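You operate a simulated robot arm through the tools that you are given. There is no shell and no other tool. Be economical: measure what you need, move in short steps, check, and stop when the job is done.

The job below is to be done with a simulated robot arm. You get a single attempt, and the scene is never put back.

TASK
Plug the orange stick into the free dock socket and copy to it.
Fine: switch the dock on, slide to COPY, wait for the green bar, then slide to EJECT; leave the dock on.
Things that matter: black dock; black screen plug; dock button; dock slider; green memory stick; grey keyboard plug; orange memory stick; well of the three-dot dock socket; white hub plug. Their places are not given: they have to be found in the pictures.

Only the result counts: the job must be done as asked and must still hold three seconds after the hand-in. Knocking over, shifting, dropping, spilling or breaking anything else fails it.

THE ROBOT
A 6-joint arm with a two-finger parallel gripper, fixed in place. Base frame: the origin is at the foot of the arm, x ahead of it, y to its left, z up; the work surface is at about z = 740. Units: mm, rad, N and s.
With the tool pointing down near the work surface it reaches from about 200 to 640 mm from the base axis. Its first joint turns from -1.152 to 1.152 rad. Payload 2.7 kg.
The TCP is the grasp point between the finger pads, 23 mm short of the fingertips. In the tool frame z runs along the fingers and y along their closing line. The gripper opens to 94 mm. The fingers are 38 mm wide and 10 mm thick; the gripper's body (54 by 96 mm) begins 39 mm behind the TCP.
Orientation is told as [roll, pitch, yaw] about the base's x, y, z axes, in that order, counted from this pose: with the fingers straight down and closing along the base's y, the tool's x points along the base's -x, its y along +y and its z along -z.

THE INTERFACE
- The arm moves only by the tool arm_command. Its argument "targets" is a list of rows, each an object of numbers (a shift or turn left out is 0, a gripper value left out holds the last): "wx", "wy", "wz": the turn, a rotation vector about the tool's x, y, z in rad; "x", "y", "z": the shift along the tool's x, y, z in mm; "gripper": the gripper command, from -1 (fully open) to 1 (shut), values between in proportion. In form: [{"wx": .., "wy": .., "wz": .., "x": .., "y": .., "z": .., "gripper": ..}, ...]. A call has 1 to 8 rows; each row shifts and turns the commanded pose from where the row before left it, along the tool's axes as they then stand. Rows are played at 5 a second. More than 50 mm and 0.15 rad between two rows, or a gripper value outside its range, and nothing of the call is played. Where a pose cannot be reached the arm comes as near as it can. A force on the tool above 40 N (or 10 N above the force at the start of the call, whichever is more), or a blocked arm, ends the call early, and 0.2 s more pass. Each finger travels about 45 mm/s and halts on what it meets, pressing with about 43 N; the grip force reading is that of the motor and also rises with nothing between the fingers. The clock runs only during rows and for 0.2 s after the last one: add rows that do not move to give the fingers time. It gives the time, the measured TCP pose, the force on the tool (base axes), the opening and the grip force at its end, in the units of the frame above (readings bear some noise), with the torque about the TCP (base axes, N m) and any sound that the robot's microphone picked up.
- Cameras (640 x 400 px; columns grow to the right, rows downward): "scene" is fixed at [82.3, -438.1, 1400.4]; the picture's right is [0.70, -0.71, 0.00], its down [-0.42, -0.42, -0.80] and it looks along [0.57, 0.56, -0.60] (base axes); focal length 320 px, centre (320, 200). "wrist" rides on the gripper at [86, 16, -74] in the tool frame; the picture's right is [-0.18, 0.98, 0.00], its down [-0.58, -0.11, -0.81] and it looks along [-0.79, -0.15, 0.59] (tool axes); focal length 243 px, centre (320, 200).
- grab_frame(camera): a new picture of that camera. It takes no simulated time.
- measure_at(camera, pixels): for up to 12 pixels [column, row] of the newest picture of that camera ("zoom" is the newest enlarged one), the place [x, y, z] in the base frame of the surface seen there, good to about 2 mm. It takes no simulated time.
- zoom(camera, box): a new picture of the part [left, top, right, bottom] of that camera's present view, enlarged. It takes no simulated time.
- finish_job(): hands the job in; it is judged then, once.

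Go step by step. Measure first, check grasps and placings, and put right what went wrong. The budget is 80 turns and 34 pictures, counting those below and the enlarged ones. Unless the task says otherwise, let go and move clear before handing in, and close with one line.

The tools are called after "Call:" as name(argument=value, ...) on one line, values as JSON. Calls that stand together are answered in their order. arm_command: Moves the arm, as the interface text tells. Its arguments: {"type":"object","properties":{"targets":{"type":"array","items":{"type":"object","properties":{"wx":{"type":"number"},"wy":{"type":"number"},"wz":{"type":"number"},"x":{"type":"number"},"y":{"type":"number"},"z":{"type":"number"},"gripper":{"type":"number"}}}}},"required":["targets"]} The other tools are called the same way: grab_frame (camera) takes a picture; measure_at (camera, pixels) gives the place of the surface under pixels of a picture; zoom (camera, box) takes an enlarged picture of a part of a camera's view; finish_job () hands the job in.

At the start:

```text
clock: 0.0
eef_pos: [345.7, -94.8, 1077.5]
tool_rot: [-0.001, 0.0, 0.0]
ft_force: [0.3, 0.2, 0.2]
wrist_torque: [0.01, 0.05, 0.03]
width: 93.8
gripper_force: 0.0
```

scene: 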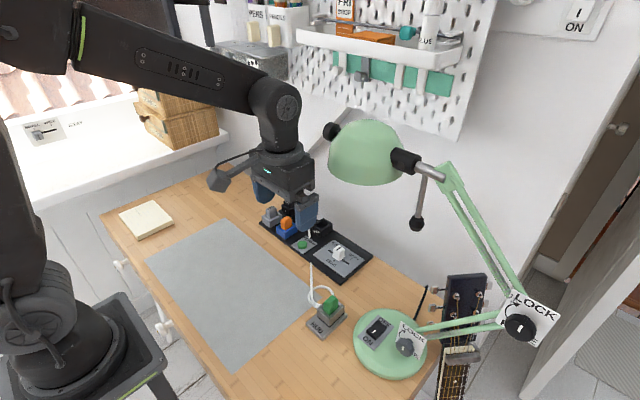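
wrist: 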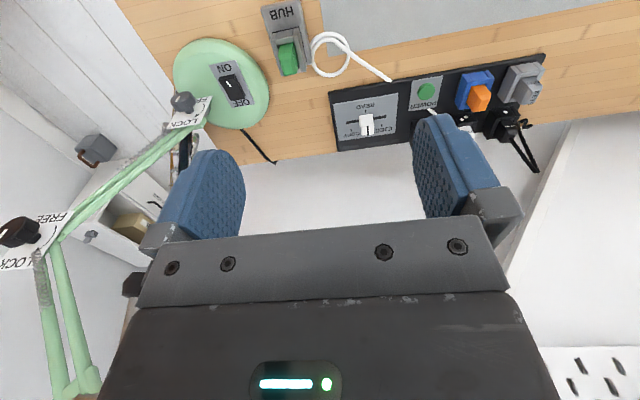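

The dock is around scene pixels (260-370, 200-280), with an orange item near (288,224) and a green stick in the hub at (330,305). I'll zoom on both.

Call:
zoom(camera="scene", box=[240, 180, 400, 280])

Call:
zoom(camera="wrist", box=[320, 40, 560, 190])

```text
4.00 times, centred on (320, 230) of scene
```

zoom: 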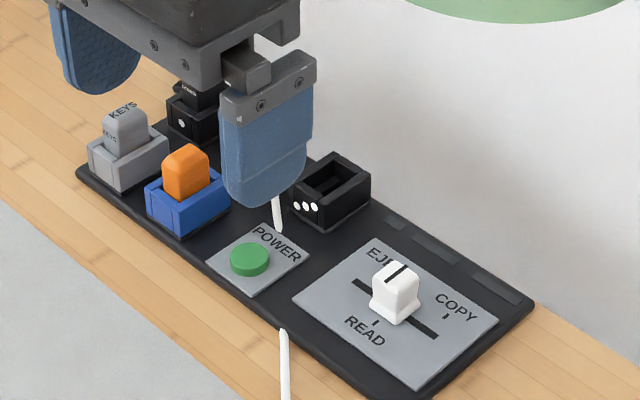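

```text
2.67 times, centred on (440, 115) of wrist
```

zoom: 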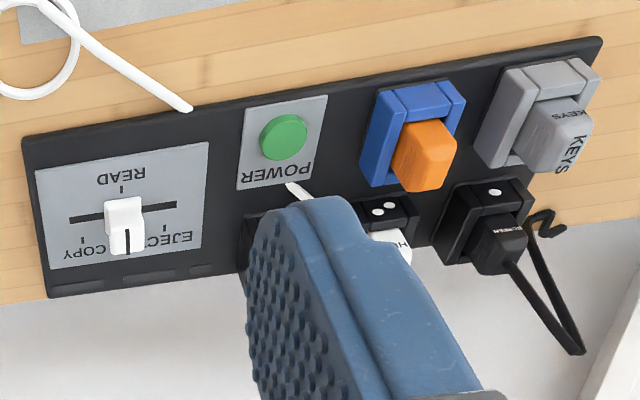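

The orange stick stands in a blue holder (zoom 425,155), and the three-dot socket is empty. I'll measure key points on the wrist zoom and on the scene picture.

Call:
measure_at(camera="zoom", pixels=[[283, 137], [435, 135], [425, 170], [380, 130], [450, 90], [125, 215], [127, 240], [75, 220], [175, 205], [30, 145], [598, 45], [50, 295]])

Call:
measure_at(camera="scene", pixels=[[286, 220], [286, 227], [287, 235], [302, 244], [318, 226], [324, 227], [327, 222], [330, 230], [338, 251], [340, 246], [329, 250], [349, 263]])

Call:
arm_command(targets=[{"x": 50, "z": 20}, {"x": 50, "z": 20}, {"x": 30, "z": 20}, {}])

```text
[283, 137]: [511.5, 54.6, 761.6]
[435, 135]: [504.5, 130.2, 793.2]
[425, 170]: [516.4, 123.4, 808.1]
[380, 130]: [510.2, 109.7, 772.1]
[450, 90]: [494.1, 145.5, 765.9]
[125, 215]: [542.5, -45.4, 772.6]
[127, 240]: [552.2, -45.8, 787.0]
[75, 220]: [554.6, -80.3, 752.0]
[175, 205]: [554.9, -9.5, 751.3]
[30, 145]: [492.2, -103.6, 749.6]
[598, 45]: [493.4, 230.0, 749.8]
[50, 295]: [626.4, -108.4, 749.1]
```

```text
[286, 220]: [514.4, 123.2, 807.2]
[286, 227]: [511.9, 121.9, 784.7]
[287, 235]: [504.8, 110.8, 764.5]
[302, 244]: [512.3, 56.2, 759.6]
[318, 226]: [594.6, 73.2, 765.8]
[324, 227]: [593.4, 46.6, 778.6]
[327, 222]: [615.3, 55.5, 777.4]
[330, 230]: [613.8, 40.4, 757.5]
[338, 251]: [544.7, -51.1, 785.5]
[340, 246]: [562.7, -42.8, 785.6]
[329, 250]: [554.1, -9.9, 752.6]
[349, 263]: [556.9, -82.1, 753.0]
```

```text
refused: row 1 steps farther than a row can; nothing moved
```

The dock lies along y with socket three near (605,50). I'll back the arm off within row limits and look again.

Call:
arm_command(targets=[{"x": 40, "z": 20}, {"x": 40, "z": 20}, {"x": 20, "z": 20}, {"z": 20}, {}])

Call:
zoom(camera="scene", box=[250, 180, 378, 260])

Call:
grab_frame(camera="wrist")

```text
clock: 1.2
eef_pos: [244.4, -96.0, 996.4]
tool_rot: [0.001, -0.001, 0.001]
ft_force: [-0.1, 0.0, 0.3]
wrist_torque: [-0.03, 0.0, 0.02]
width: 93.9
gripper_force: 0.2
```

```text
5.00 times, centred on (314, 220) of scene
```

zoom: 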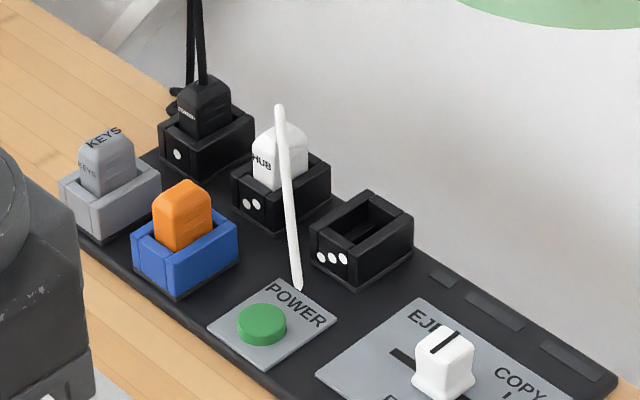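

```text
28 pictures are left
```

wrist: 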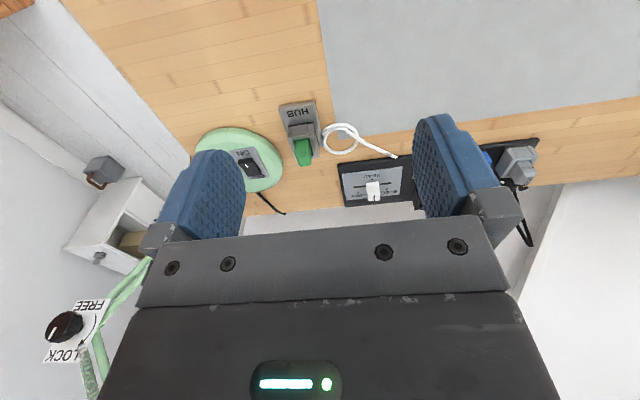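

The three-dot socket opening is at zoom (365,215), and a white cable descends at (280-298,105-285). I'll measure the stick, socket and cable.

Call:
measure_at(camera="zoom", pixels=[[281, 115], [290, 220], [297, 283], [186, 190], [155, 205], [212, 205], [310, 238], [369, 193], [413, 218], [355, 268], [332, 232], [395, 220]])

Call:
measure_at(camera="zoom", pixels=[[370, 200], [350, 225], [375, 240], [365, 222], [132, 235], [185, 210], [237, 238], [178, 262], [182, 250], [262, 315], [440, 350], [262, 155]])

```text
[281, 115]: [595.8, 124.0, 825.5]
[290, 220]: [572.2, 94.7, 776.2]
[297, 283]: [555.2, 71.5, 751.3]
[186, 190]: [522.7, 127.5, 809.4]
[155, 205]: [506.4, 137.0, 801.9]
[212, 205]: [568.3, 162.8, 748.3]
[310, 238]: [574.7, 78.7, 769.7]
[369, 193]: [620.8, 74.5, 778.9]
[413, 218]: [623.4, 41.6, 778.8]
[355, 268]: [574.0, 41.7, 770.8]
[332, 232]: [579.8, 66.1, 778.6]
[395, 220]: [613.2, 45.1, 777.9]
```

```text
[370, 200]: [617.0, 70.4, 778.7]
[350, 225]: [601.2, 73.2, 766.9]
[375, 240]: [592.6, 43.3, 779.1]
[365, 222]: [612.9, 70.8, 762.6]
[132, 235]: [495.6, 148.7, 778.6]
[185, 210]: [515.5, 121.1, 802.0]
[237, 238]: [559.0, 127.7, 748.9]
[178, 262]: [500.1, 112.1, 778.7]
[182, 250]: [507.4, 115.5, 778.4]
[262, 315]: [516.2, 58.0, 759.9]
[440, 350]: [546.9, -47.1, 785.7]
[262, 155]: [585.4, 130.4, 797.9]
```

Socket 3 is about x 574–624, y 41–77, top z 779; the stick's top is ~809. Before moving over the dock I check where the lamp head is.

Call:
grab_frame(camera="scene")

Call:
measure_at(camera="scene", pixels=[[335, 150], [365, 130], [365, 180], [395, 165], [417, 223], [405, 160], [440, 170], [330, 130], [470, 230], [510, 280]])

```text
27 pictures are left
```

scene: 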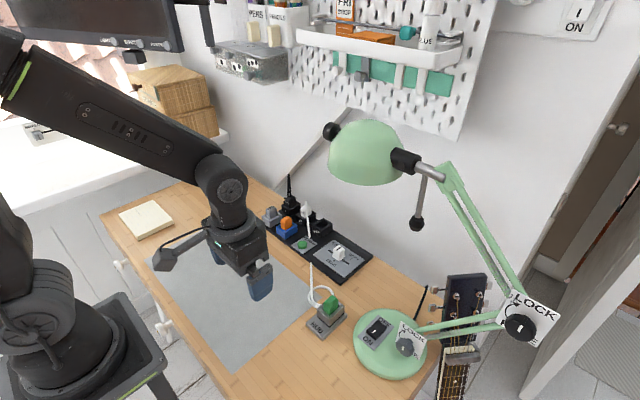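

```text
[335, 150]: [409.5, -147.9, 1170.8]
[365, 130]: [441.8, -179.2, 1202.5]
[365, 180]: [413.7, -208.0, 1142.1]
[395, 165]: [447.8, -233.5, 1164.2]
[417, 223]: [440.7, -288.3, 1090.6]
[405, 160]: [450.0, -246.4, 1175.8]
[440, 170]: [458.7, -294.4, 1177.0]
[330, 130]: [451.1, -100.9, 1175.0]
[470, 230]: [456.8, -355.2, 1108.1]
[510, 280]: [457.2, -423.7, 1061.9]
```

The lamp head sits at y −100..−290 and z>1130, clear of the working area. I'll go above the dock to look down on stick and socket.

Call:
arm_command(targets=[{"x": -40, "y": 26}, {"x": -40, "y": 26}, {"x": -40, "y": 26}, {"x": -40, "y": 26}, {"x": -40, "y": 26}, {"x": -40, "y": 26}, {"x": -35}, {}])

Call:
grab_frame(camera="wrist")

```text
clock: 3.0
eef_pos: [521.4, 60.0, 997.4]
tool_rot: [0.0, 0.001, -0.001]
ft_force: [-0.6, -0.7, -0.8]
wrist_torque: [0.0, -0.01, -0.02]
width: 93.9
gripper_force: 0.1
```

```text
26 pictures are left
```

wrist: 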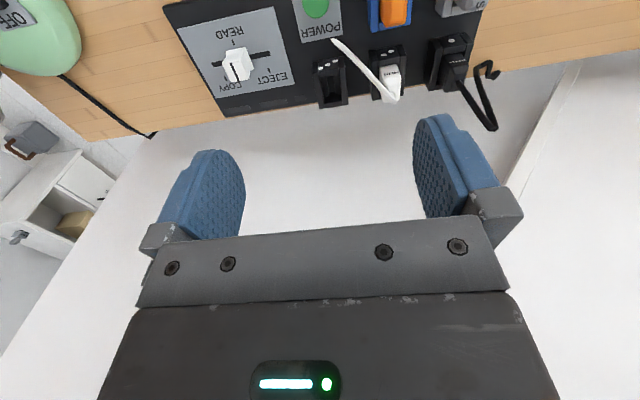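

Call:
zoom(camera="wrist", box=[290, 0, 482, 120])

Call:
measure_at(camera="wrist", pixels=[[236, 75], [245, 70], [225, 66], [213, 64], [285, 53], [345, 103]])

```text
3.33 times, centred on (386, 60) of wrist
```

zoom: 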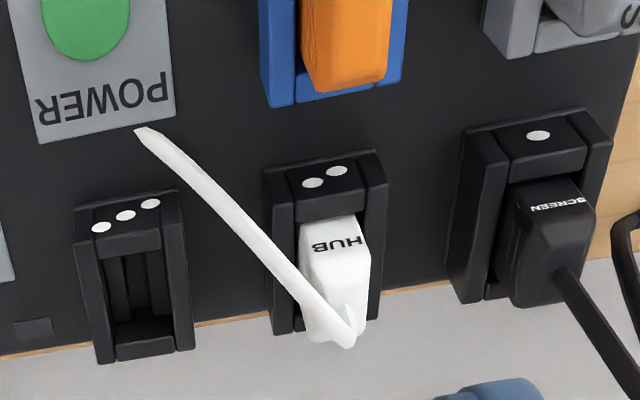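

```text
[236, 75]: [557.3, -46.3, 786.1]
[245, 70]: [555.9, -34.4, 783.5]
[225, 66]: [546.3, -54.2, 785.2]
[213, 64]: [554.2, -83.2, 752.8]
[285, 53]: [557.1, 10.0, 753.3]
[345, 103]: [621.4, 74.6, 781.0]
```

Call:
measure_at(camera="zoom", pixels=[[80, 208], [174, 193], [98, 262], [162, 250], [115, 348], [174, 340], [105, 300], [170, 290], [98, 362], [194, 348], [135, 330], [130, 280]])

Call:
measure_at(camera="zoom", pixels=[[320, 85], [385, 80], [305, 50], [345, 80], [345, 60], [345, 20], [388, 30], [275, 100], [402, 80], [300, 220], [358, 213], [345, 92]])

```text
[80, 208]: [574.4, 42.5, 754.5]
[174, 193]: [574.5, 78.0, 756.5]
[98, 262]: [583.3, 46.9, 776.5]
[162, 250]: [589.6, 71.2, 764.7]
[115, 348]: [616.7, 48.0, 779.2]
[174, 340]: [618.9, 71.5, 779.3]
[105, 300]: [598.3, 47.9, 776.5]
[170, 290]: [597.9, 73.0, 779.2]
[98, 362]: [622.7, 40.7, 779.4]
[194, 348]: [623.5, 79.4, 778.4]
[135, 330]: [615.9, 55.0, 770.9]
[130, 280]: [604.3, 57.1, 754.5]
```

```text
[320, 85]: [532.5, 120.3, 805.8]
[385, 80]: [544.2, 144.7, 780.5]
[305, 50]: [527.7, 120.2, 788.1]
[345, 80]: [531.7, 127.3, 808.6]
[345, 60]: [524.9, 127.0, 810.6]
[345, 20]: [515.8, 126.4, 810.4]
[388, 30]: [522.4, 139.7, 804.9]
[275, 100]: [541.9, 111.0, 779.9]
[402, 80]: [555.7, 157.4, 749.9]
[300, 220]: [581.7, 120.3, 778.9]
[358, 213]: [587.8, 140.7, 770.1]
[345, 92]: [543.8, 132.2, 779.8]
```

Socket well centre is ≈(600,60), top z 779; the stick is centred at ≈(520,130), top 810. I'll position above the stick with fingers half open.

Call:
arm_command(targets=[{"y": 35, "z": 30, "gripper": 0.04}, {"y": 35, "z": 30, "x": 1}, {"z": 40}, {"z": 20}, {}, {}])

Call:
grab_frame(camera="wrist")

Call:
zoom(camera="scene", box=[250, 170, 378, 250])

```text
clock: 4.4
eef_pos: [518.8, 129.8, 879.3]
tool_rot: [-0.001, -0.001, 0.001]
ft_force: [-0.4, 0.7, 0.1]
wrist_torque: [0.02, 0.01, -0.01]
width: 45.2
gripper_force: 0.0
```

```text
24 pictures are left
```

wrist: 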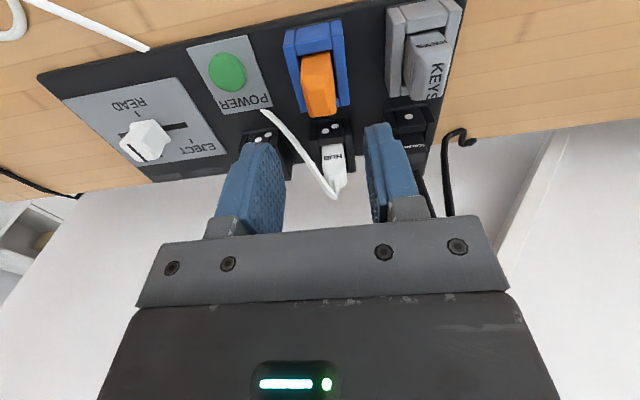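

```text
5.00 times, centred on (314, 210) of scene
```

zoom: 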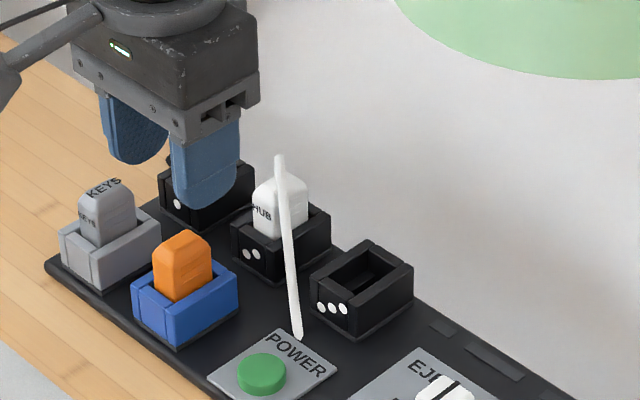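

Call:
measure_at(camera="wrist", pixels=[[318, 60], [318, 80], [318, 95], [318, 105], [318, 112], [304, 85], [333, 82], [305, 110], [335, 108], [308, 116], [287, 30], [341, 20]])

Call:
measure_at(camera="zoom", pixels=[[183, 240], [165, 240], [200, 243], [165, 270], [195, 270], [205, 262], [155, 258], [210, 255], [180, 250], [190, 232], [165, 285], [400, 195]])

```text
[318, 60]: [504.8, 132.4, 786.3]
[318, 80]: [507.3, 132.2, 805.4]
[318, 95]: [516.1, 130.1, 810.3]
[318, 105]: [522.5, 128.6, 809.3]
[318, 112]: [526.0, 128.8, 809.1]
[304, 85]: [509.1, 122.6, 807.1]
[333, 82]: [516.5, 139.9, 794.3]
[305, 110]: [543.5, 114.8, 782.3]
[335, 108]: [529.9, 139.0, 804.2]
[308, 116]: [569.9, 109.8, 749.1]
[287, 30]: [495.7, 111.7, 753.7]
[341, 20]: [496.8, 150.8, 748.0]
```

```text
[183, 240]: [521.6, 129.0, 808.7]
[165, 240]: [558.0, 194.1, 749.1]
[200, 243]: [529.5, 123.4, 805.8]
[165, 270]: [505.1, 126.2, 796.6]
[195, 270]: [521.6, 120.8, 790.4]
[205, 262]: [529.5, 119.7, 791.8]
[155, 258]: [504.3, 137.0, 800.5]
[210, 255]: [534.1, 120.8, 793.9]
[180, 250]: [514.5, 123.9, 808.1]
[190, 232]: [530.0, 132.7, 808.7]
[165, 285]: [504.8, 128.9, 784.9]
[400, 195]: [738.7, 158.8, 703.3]
```

The stick spans x 504–535, y 120–140, so the gripper is aligned. I'll descend to z≈806 and close.

Call:
arm_command(targets=[{"x": -1, "z": 40}, {"z": 23}, {"z": 10}, {}, {"gripper": 1}, {}, {}, {}])

```text
clock: 6.2
eef_pos: [520.4, 129.8, 803.4]
tool_rot: [0.0, 0.0, 0.0]
ft_force: [0.0, -0.4, 0.1]
wrist_torque: [0.0, -0.05, 0.02]
width: 19.0
gripper_force: 43.3
```

The grip is firm at 19 mm opening. I'll lift straight out and look.

Call:
arm_command(targets=[{"z": -10}, {"z": -15}, {"z": -20}, {"z": -25}, {"z": -25}, {}])

Call:
zoom(camera="scene", box=[250, 150, 378, 230])

Call:
zoom(camera="wrist", box=[230, 30, 422, 150])

```text
clock: 7.6
eef_pos: [521.2, 131.1, 899.4]
tool_rot: [0.001, -0.001, 0.001]
ft_force: [0.0, 0.7, -0.8]
wrist_torque: [0.02, -0.01, -0.02]
width: 18.9
gripper_force: 43.3
```

```text
5.00 times, centred on (314, 190) of scene
```

zoom: 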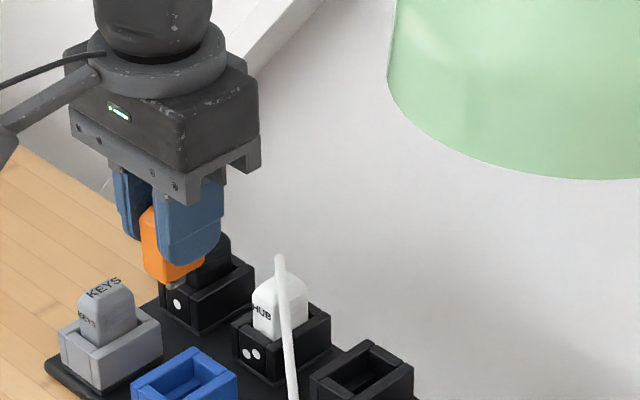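

```text
3.33 times, centred on (326, 90) of wrist
```

zoom: 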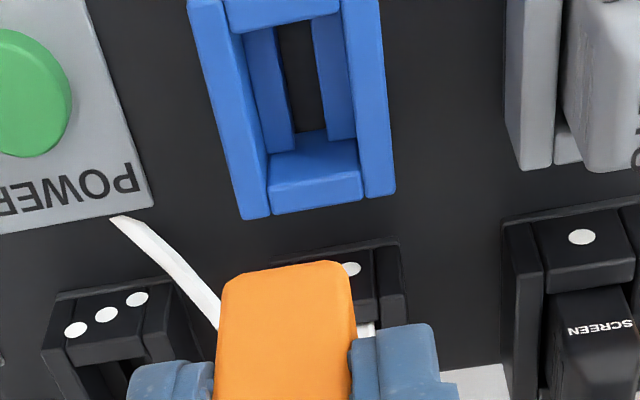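

The stick came out cleanly, and the empty blue holder has the same shape as the socket. I'll measure holder edges to get the exact shift.

Call:
measure_at(camera="zoom", pixels=[[269, 190], [361, 176], [268, 212], [393, 188], [190, 8], [232, 20], [338, 12], [242, 208], [380, 100], [222, 100], [346, 60], [257, 60]])

Call:
measure_at(camera="zoom", pixels=[[60, 297], [170, 282], [68, 360], [143, 340], [225, 275], [345, 265], [285, 300], [228, 340], [348, 320], [160, 330], [55, 345], [185, 345]])

```text
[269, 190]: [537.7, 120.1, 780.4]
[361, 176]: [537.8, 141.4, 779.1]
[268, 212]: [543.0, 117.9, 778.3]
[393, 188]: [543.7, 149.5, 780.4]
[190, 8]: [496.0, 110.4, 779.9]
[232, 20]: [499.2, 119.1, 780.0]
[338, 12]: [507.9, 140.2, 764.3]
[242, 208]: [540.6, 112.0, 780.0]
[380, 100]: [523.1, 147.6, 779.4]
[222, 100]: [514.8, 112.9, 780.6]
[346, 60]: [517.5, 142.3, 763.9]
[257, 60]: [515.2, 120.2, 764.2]
```

```text
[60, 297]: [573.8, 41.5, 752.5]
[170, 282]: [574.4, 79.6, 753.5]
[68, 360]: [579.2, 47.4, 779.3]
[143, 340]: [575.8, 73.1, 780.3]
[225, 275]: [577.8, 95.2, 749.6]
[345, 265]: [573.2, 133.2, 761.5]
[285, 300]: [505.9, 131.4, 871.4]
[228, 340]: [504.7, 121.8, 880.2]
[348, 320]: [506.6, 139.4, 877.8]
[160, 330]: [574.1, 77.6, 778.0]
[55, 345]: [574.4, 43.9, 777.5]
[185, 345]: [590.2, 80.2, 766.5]
```

Holder-to-socket shift is about +78 in x and −70 in y. I'll carry the stick over, stay high, and check.

Call:
arm_command(targets=[{"x": -20, "y": -18}, {"x": -20, "y": -18}, {"x": -19, "y": -17}, {"x": -19, "y": -17}, {}, {"z": 20}, {"z": 15}, {}])

Call:
zoom(camera="scene", box=[250, 170, 378, 250])

Call:
zoom(camera="wrist", box=[230, 20, 422, 140])

```text
clock: 9.4
eef_pos: [599.2, 59.0, 866.2]
tool_rot: [-0.001, 0.0, 0.001]
ft_force: [0.1, 0.0, -0.7]
wrist_torque: [0.0, 0.0, -0.02]
width: 18.9
gripper_force: 42.7
```

```text
5.00 times, centred on (314, 210) of scene
```

zoom: 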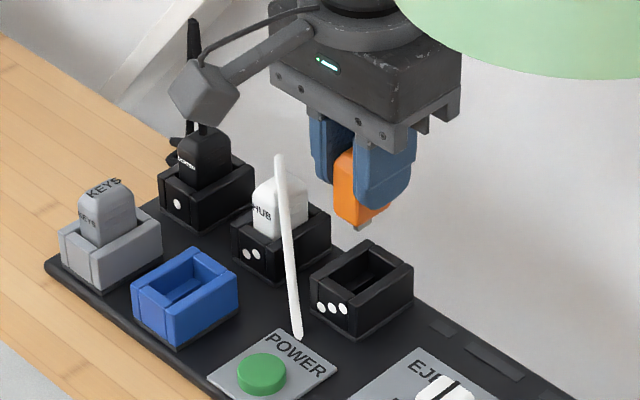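

```text
3.33 times, centred on (326, 80) of wrist
```

zoom: 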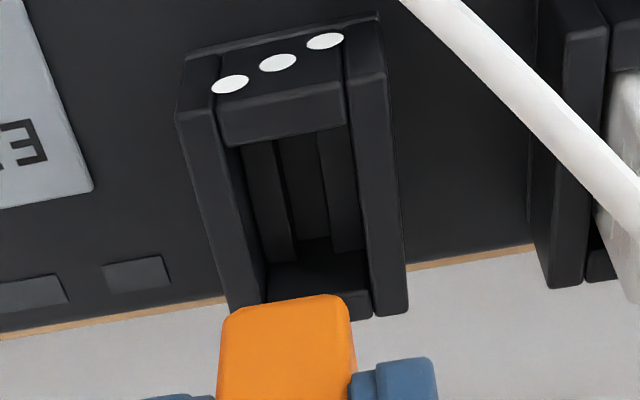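

Call:
measure_at(camera="zoom", pixels=[[222, 142], [345, 122], [230, 180], [354, 160], [262, 285], [372, 300], [180, 118], [384, 75], [230, 330], [350, 305], [285, 330], [403, 305]])

Call:
measure_at(camera="zoom", pixels=[[225, 115], [343, 85], [220, 180], [365, 160], [250, 285], [380, 250], [300, 285], [300, 200], [265, 200], [340, 200], [216, 100], [345, 65]])

```text
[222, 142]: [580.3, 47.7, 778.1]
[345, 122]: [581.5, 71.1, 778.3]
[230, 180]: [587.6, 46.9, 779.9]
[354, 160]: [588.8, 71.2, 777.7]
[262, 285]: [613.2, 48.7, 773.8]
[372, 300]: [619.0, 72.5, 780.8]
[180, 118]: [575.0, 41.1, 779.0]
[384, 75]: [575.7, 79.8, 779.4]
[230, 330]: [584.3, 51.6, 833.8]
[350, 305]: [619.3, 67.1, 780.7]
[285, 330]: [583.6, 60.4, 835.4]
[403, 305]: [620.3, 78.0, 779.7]
```

```text
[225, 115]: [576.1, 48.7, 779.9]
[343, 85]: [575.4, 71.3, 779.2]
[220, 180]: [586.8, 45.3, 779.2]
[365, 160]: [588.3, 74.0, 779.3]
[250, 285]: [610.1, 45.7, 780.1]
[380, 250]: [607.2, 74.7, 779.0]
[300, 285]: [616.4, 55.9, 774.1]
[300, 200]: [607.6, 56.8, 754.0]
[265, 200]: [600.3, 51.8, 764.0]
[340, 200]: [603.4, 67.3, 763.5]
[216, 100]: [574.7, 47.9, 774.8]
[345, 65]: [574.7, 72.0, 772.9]
```

The stick is aligned with the well (x 582–617, y 48–72). I'll lower it in steps.

Call:
arm_command(targets=[{"z": 20}, {"z": 15}, {"z": 6}, {"z": 5}, {"z": 5}, {}])

```text
clock: 10.8
eef_pos: [598.6, 60.7, 813.8]
tool_rot: [-0.002, -0.001, 0.0]
ft_force: [-0.7, 0.3, -0.5]
wrist_torque: [-0.03, -0.02, -0.01]
width: 18.8
gripper_force: 42.8
```

Call:
arm_command(targets=[{"z": 3}, {"z": 3}, {"z": 2}, {"z": 2}, {}])

```text
clock: 12.0
eef_pos: [597.9, 60.0, 803.5]
tool_rot: [0.001, -0.002, -0.001]
ft_force: [-1.2, -0.3, 3.9]
wrist_torque: [-0.01, 0.04, 0.01]
width: 18.9
gripper_force: 42.7
```

It sits at z 803.5 with 3.9 N contact starting. I'll press a little more to seat it.

Call:
arm_command(targets=[{"z": 1}, {"z": 1}, {}])

Call:
zoom(camera="scene", box=[250, 170, 378, 250])

```text
clock: 12.8
eef_pos: [598.9, 60.3, 803.6]
tool_rot: [0.0, -0.004, 0.0]
ft_force: [-8.1, -0.9, 26.4]
wrist_torque: [-0.02, 0.47, 0.02]
width: 18.7
gripper_force: 42.6
```

```text
5.00 times, centred on (314, 210) of scene
```

zoom: 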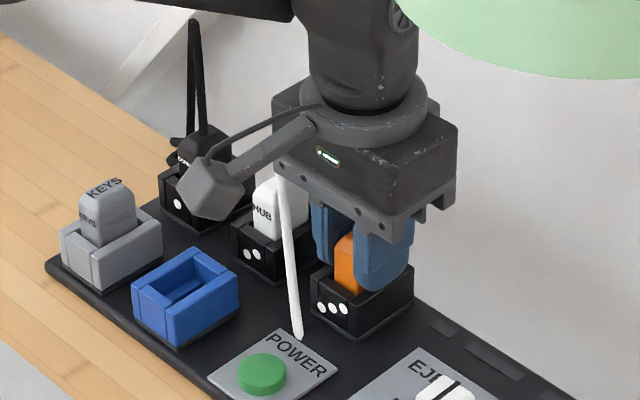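

It bottomed at the same height as in the holder, so it is seated. I'll release with a small opening and rise.

Call:
arm_command(targets=[{"z": -2}, {"gripper": 0.3}, {}, {}, {"z": -20}, {"z": -40}, {"z": -40}, {}])

Call:
grab_frame(camera="wrist")

Call:
zoom(camera="scene", box=[262, 190, 390, 270])

```text
clock: 14.6
eef_pos: [597.4, 60.5, 902.8]
tool_rot: [0.0, 0.002, 0.001]
ft_force: [0.0, -0.3, 0.6]
wrist_torque: [0.03, 0.03, 0.0]
width: 32.8
gripper_force: 0.2
```

```text
17 pictures are left
```

wrist: 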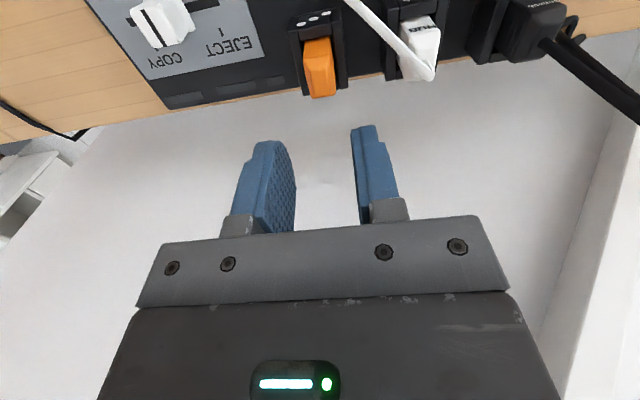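

```text
5.00 times, centred on (326, 230) of scene
```

zoom: 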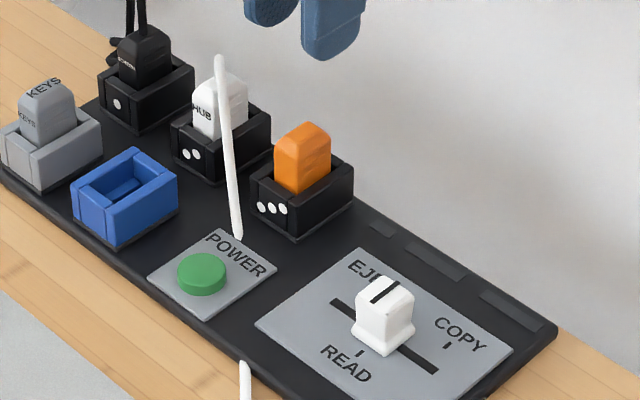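

The stick stands in the three-dot socket. Next I close the fingers and go above the power button at ≈(513,56,761).

Call:
arm_command(targets=[{"x": 42, "y": -2, "gripper": 1}, {"x": 42, "y": -2}, {"z": 40}, {"z": 40}, {"z": 25}, {"z": 6}, {}])

```text
clock: 16.2
eef_pos: [514.6, 54.3, 792.1]
tool_rot: [0.0, 0.001, -0.002]
ft_force: [-0.6, 0.2, -0.3]
wrist_torque: [-0.01, -0.02, 0.02]
width: 0.0
gripper_force: 42.2
```

Fingertips are ~8 mm above the button. I'll press down in small steps and come back.

Call:
arm_command(targets=[{"z": 5}, {"z": 3}, {"z": 2}, {"z": 2}, {}])

```text
clock: 17.4
eef_pos: [514.6, 55.9, 780.9]
tool_rot: [-0.001, -0.001, 0.002]
ft_force: [-0.1, -0.5, 3.0]
wrist_torque: [0.01, 0.01, 0.03]
width: 0.3
gripper_force: 42.5
heard: click
```

A click was heard. I'll lift off and look for the dock being lit.

Call:
arm_command(targets=[{"z": -15}, {"z": -40}, {"z": -40}, {"x": 30}, {}])

Call:
zoom(camera="scene", box=[262, 190, 390, 270])

```text
clock: 18.6
eef_pos: [484.2, 56.0, 876.6]
tool_rot: [-0.001, -0.001, -0.001]
ft_force: [-0.5, 0.2, 0.8]
wrist_torque: [-0.02, -0.02, -0.03]
width: 0.0
gripper_force: 42.7
```

```text
5.00 times, centred on (326, 230) of scene
```

zoom: 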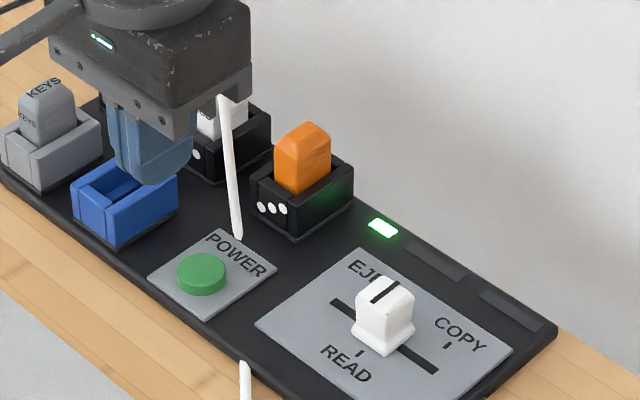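

The power LED at zoom (383,228) is lit. I'll measure the slider knob, slot ends and COPY/EJECT ticks.

Call:
measure_at(camera="zoom", pixels=[[447, 346], [359, 352], [436, 371], [334, 302], [385, 285], [408, 300], [357, 290], [385, 340], [408, 345], [352, 330], [390, 352], [413, 325]])

Call:
measure_at(camera="zoom", pixels=[[383, 300], [365, 282], [402, 285], [385, 310], [358, 320], [385, 275], [370, 262], [348, 262], [440, 272], [512, 310]])

```text
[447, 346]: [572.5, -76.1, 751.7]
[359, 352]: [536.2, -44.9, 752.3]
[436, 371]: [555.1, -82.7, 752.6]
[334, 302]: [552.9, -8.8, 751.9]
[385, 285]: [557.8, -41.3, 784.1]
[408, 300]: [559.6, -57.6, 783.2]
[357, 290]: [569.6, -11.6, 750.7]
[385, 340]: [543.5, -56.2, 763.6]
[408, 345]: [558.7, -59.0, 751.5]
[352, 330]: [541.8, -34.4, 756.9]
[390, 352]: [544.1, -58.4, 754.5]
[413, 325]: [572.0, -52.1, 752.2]
```

```text
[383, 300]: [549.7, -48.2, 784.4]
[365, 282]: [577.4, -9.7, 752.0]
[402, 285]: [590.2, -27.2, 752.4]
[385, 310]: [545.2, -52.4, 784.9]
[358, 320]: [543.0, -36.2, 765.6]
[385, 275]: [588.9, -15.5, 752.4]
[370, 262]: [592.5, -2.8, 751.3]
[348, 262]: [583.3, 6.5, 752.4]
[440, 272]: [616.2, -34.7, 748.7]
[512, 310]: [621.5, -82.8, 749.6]
```

The knob is centred at ≈(554,−46) with top 785; ticks are READ −45, COPY −76, EJECT ≈ −14. I'll hover over the knob and check the arm's clearance to the lamp.

Call:
arm_command(targets=[{"x": -24, "y": -34, "gripper": 0.1}, {"x": -24, "y": -34}, {"x": -22, "y": -34}, {"z": 20}, {"z": 20}, {}])

Call:
grab_frame(camera="scene")

Call:
measure_at(camera="scene", pixels=[[334, 128], [326, 128], [300, 100], [310, 140], [320, 150], [330, 165], [290, 80], [335, 190]])

```text
clock: 20.0
eef_pos: [554.6, -45.5, 835.8]
tool_rot: [0.0, 0.0, -0.001]
ft_force: [-0.2, 1.1, 0.4]
wrist_torque: [0.01, 0.0, -0.03]
width: 42.4
gripper_force: 0.1
```

```text
14 pictures are left
```

scene: 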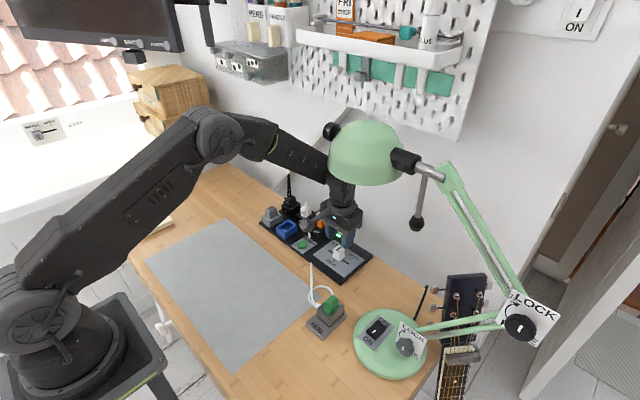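

```text
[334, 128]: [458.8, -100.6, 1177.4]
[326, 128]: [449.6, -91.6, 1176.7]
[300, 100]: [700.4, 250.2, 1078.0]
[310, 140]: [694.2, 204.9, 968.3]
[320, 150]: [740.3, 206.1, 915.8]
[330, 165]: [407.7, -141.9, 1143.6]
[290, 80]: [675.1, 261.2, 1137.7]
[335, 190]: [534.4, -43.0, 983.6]
```

Call:
measure_at(camera="scene", pixels=[[322, 165], [300, 160], [300, 145], [318, 158], [280, 135], [260, 140], [322, 180], [240, 130]])

```text
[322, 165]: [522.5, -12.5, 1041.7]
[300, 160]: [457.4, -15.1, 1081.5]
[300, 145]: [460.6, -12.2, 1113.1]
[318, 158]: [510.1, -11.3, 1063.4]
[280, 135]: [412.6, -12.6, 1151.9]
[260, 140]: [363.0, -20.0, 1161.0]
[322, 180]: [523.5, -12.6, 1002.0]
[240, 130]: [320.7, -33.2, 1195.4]
```

The forearm (right face y≈−12) is well clear of the lamp (y<−91). I'll descend around the knob and grip it.

Call:
arm_command(targets=[{"z": 30}, {"z": 20}, {"z": 5}, {}, {"gripper": 1}, {}, {}, {}])

```text
clock: 21.8
eef_pos: [555.0, -46.5, 780.1]
tool_rot: [0.0, 0.002, -0.001]
ft_force: [2.0, 1.2, -3.5]
wrist_torque: [0.06, -0.14, 0.0]
width: 24.9
gripper_force: 44.5
```

The knob is gripped (24.9 mm). Sliding toward COPY (−y) by ~30 mm.

Call:
arm_command(targets=[{"y": -8}, {"y": -8}, {"y": -8}, {"y": -6}, {}])

Call:
zoom(camera="scene", box=[282, 200, 410, 280])

```text
clock: 23.0
eef_pos: [554.2, -76.2, 780.1]
tool_rot: [0.0, 0.0, 0.0]
ft_force: [-4.3, 1.8, 0.6]
wrist_torque: [0.03, -0.24, 0.04]
width: 24.9
gripper_force: 45.4
```

```text
5.00 times, centred on (346, 240) of scene
```

zoom: 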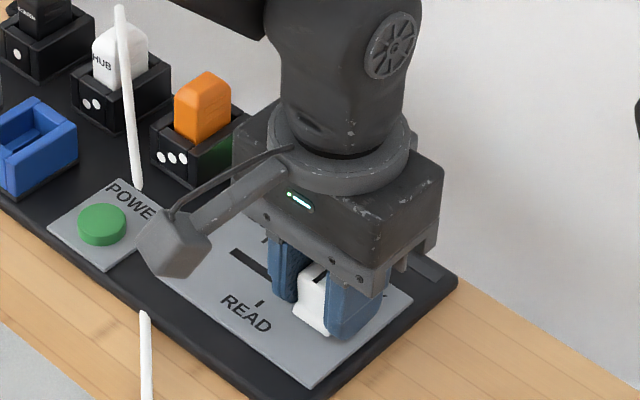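

The knob moved to y≈−76. The LEDs are hidden, so I'll release and back up to see them.

Call:
arm_command(targets=[{"gripper": 0.1}, {}, {}, {"z": -35}, {"z": -40, "x": 20}, {"x": 45}, {"x": 45}, {}])

Call:
zoom(camera="scene", box=[282, 200, 410, 280])

```text
clock: 24.8
eef_pos: [445.6, -76.5, 855.9]
tool_rot: [-0.001, 0.001, -0.001]
ft_force: [0.6, -0.9, -0.1]
wrist_torque: [-0.01, 0.01, -0.02]
width: 42.3
gripper_force: 0.0
```

```text
5.00 times, centred on (346, 240) of scene
```

zoom: 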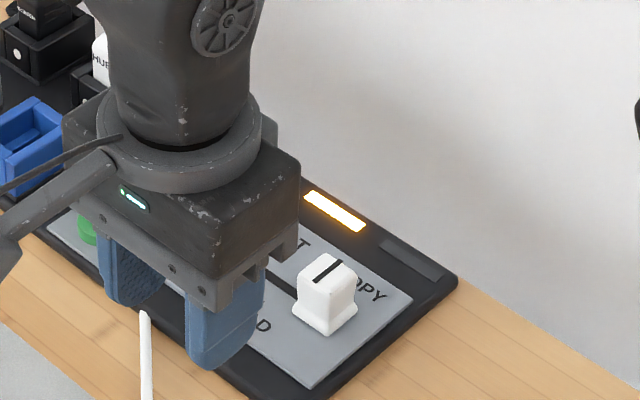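

The middle bar is orange (copy in progress), so COPY has taken. I'll wait and look again.

Call:
arm_command(targets=[{}, {}, {}, {}, {}, {}, {}, {}])

Call:
arm_command(targets=[{}, {}, {}, {}, {}, {}, {}, {}])

Call:
arm_command(targets=[{}, {}, {}, {}, {}, {}, {}, {}])

Call:
zoom(camera="scene", box=[282, 200, 410, 280])

```text
clock: 26.6
eef_pos: [444.2, -76.5, 856.4]
tool_rot: [0.001, 0.0, 0.001]
ft_force: [-0.4, 0.1, 0.3]
wrist_torque: [-0.01, 0.02, 0.02]
width: 42.5
gripper_force: 0.1
```

```text
clock: 28.4
eef_pos: [444.2, -75.2, 855.1]
tool_rot: [0.0, 0.0, 0.002]
ft_force: [0.2, 0.1, 0.0]
wrist_torque: [0.01, -0.02, 0.01]
width: 42.3
gripper_force: 0.1
```

```text
clock: 30.2
eef_pos: [442.8, -76.8, 857.3]
tool_rot: [0.0, -0.003, 0.0]
ft_force: [0.8, -1.0, 1.1]
wrist_torque: [-0.01, 0.02, -0.02]
width: 42.6
gripper_force: 0.1
```

```text
5.00 times, centred on (346, 240) of scene
```

zoom: 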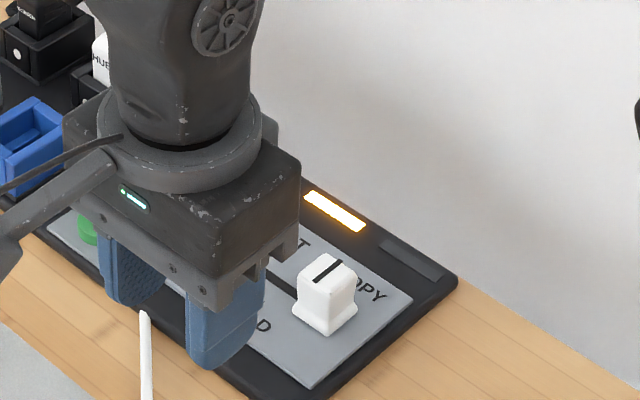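

Still orange after about 7 s. I'll wait longer.

Call:
arm_command(targets=[{}, {}, {}, {}, {}, {}, {}, {}])

Call:
arm_command(targets=[{}, {}, {}, {}, {}, {}, {}, {}])

Call:
arm_command(targets=[{}, {}, {}, {}, {}, {}, {}, {}])

Call:
arm_command(targets=[{}, {}, {}, {}, {}, {}, {}, {}])

Call:
zoom(camera="scene", box=[282, 200, 410, 280])

```text
clock: 32.0
eef_pos: [444.5, -75.3, 855.4]
tool_rot: [0.0, 0.001, -0.001]
ft_force: [-0.2, -0.8, 0.0]
wrist_torque: [-0.02, 0.06, 0.0]
width: 42.2
gripper_force: 0.0
```

```text
clock: 33.8
eef_pos: [443.9, -75.9, 856.8]
tool_rot: [-0.002, 0.0, 0.001]
ft_force: [0.0, 0.1, 0.0]
wrist_torque: [0.0, 0.02, -0.02]
width: 42.5
gripper_force: 0.1
```

```text
clock: 35.6
eef_pos: [444.0, -76.8, 855.2]
tool_rot: [0.0, 0.001, 0.002]
ft_force: [0.0, -0.4, 0.4]
wrist_torque: [0.0, -0.02, -0.02]
width: 42.3
gripper_force: 0.2
```

```text
clock: 37.4
eef_pos: [445.1, -77.2, 856.2]
tool_rot: [0.0, -0.001, 0.0]
ft_force: [-0.3, 0.4, 1.0]
wrist_torque: [0.0, 0.02, 0.02]
width: 42.2
gripper_force: 0.0
```

```text
5.00 times, centred on (346, 240) of scene
```

zoom: 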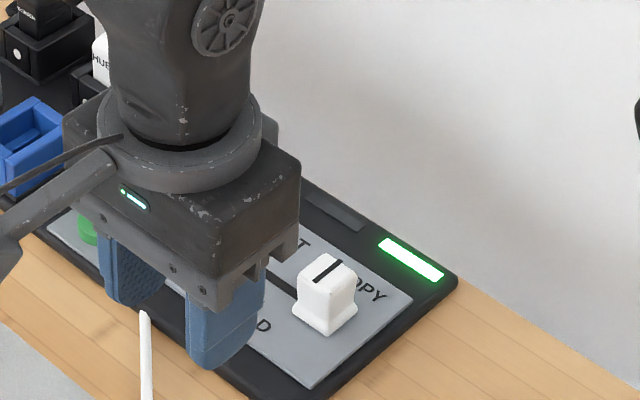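

The bar is green: the copy is done. I'll return to the knob and grip it.

Call:
arm_command(targets=[{"x": -45}, {"x": -45}, {"x": -20, "z": 30}, {"z": 30}, {"z": 15}, {}])

Call:
arm_command(targets=[{"gripper": 1}, {}, {}, {}])

```text
clock: 38.8
eef_pos: [555.8, -75.9, 780.4]
tool_rot: [0.0, 0.001, 0.0]
ft_force: [0.9, 0.9, 0.2]
wrist_torque: [-0.01, -0.02, 0.02]
width: 42.4
gripper_force: 0.1
```

```text
clock: 39.8
eef_pos: [553.2, -76.4, 780.3]
tool_rot: [0.0, 0.001, 0.0]
ft_force: [1.3, 4.0, -2.6]
wrist_torque: [0.07, -0.08, -0.02]
width: 24.9
gripper_force: 44.8
```

The knob is gripped again. Sliding 61 mm in +y to EJECT (y≈−15).

Call:
arm_command(targets=[{"y": 10}, {"y": 10}, {"y": 10}, {"y": 10}, {"y": 10}, {"y": 8}, {"y": 3}, {}])

```text
clock: 41.6
eef_pos: [556.2, -15.1, 780.7]
tool_rot: [-0.001, -0.003, 0.001]
ft_force: [10.6, -2.9, -2.1]
wrist_torque: [-0.11, -0.33, 0.02]
width: 24.7
gripper_force: 44.8
```

Reached y≈−15. I'll release, rise and back away for a check.

Call:
arm_command(targets=[{"gripper": 0.15}, {}, {}, {"z": -35}, {"z": -40}, {"x": 45, "z": -20}, {"x": 45}, {"x": 45}])

Call:
arm_command(targets=[{"x": 45}, {"x": 45}, {"x": 40}, {}])

Call:
zoom(camera="scene", box=[254, 190, 398, 280])

Call:
grab_frame(camera="scene")

```text
clock: 43.4
eef_pos: [419.4, -15.9, 874.1]
tool_rot: [0.0, 0.0, 0.0]
ft_force: [0.1, -0.3, -0.2]
wrist_torque: [0.0, -0.03, -0.01]
width: 40.1
gripper_force: 0.1
```

```text
clock: 44.4
eef_pos: [289.1, -15.8, 874.7]
tool_rot: [-0.001, 0.002, -0.001]
ft_force: [0.1, 0.9, 0.7]
wrist_torque: [0.01, 0.01, -0.02]
width: 40.0
gripper_force: 0.0
```

```text
4.44 times, centred on (326, 235) of scene
```

zoom: 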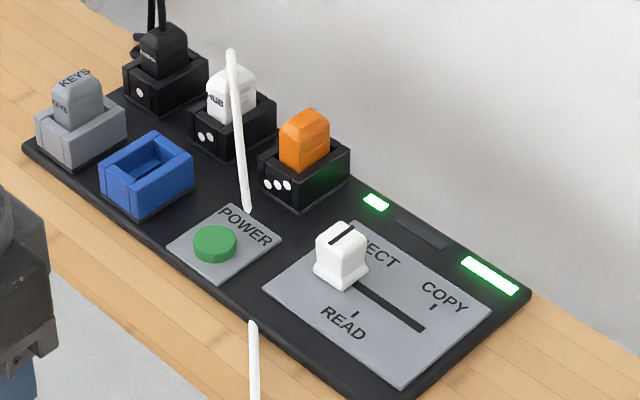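

```text
8 pictures are left
```

scene: 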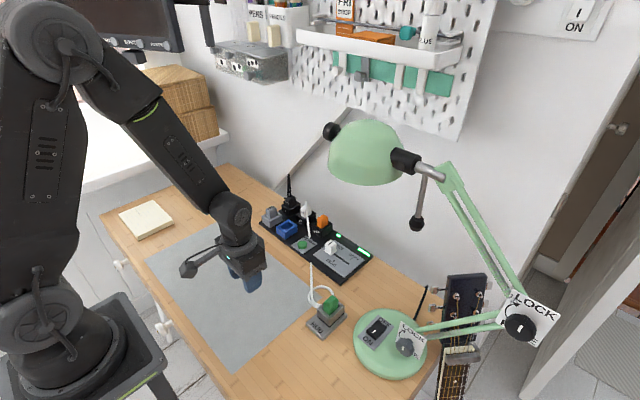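

The knob is at EJECT (zoom 340,255), the power LED and the green bar are lit, the orange stick is seated, the arm is clear and nothing else looks disturbed. I'm handing in.

Call:
finish_job()

```text
The job is handed in.
```

The orange stick is in the three-dot socket and the copy ran to the green bar. The slider is on EJECT and the dock is still on.
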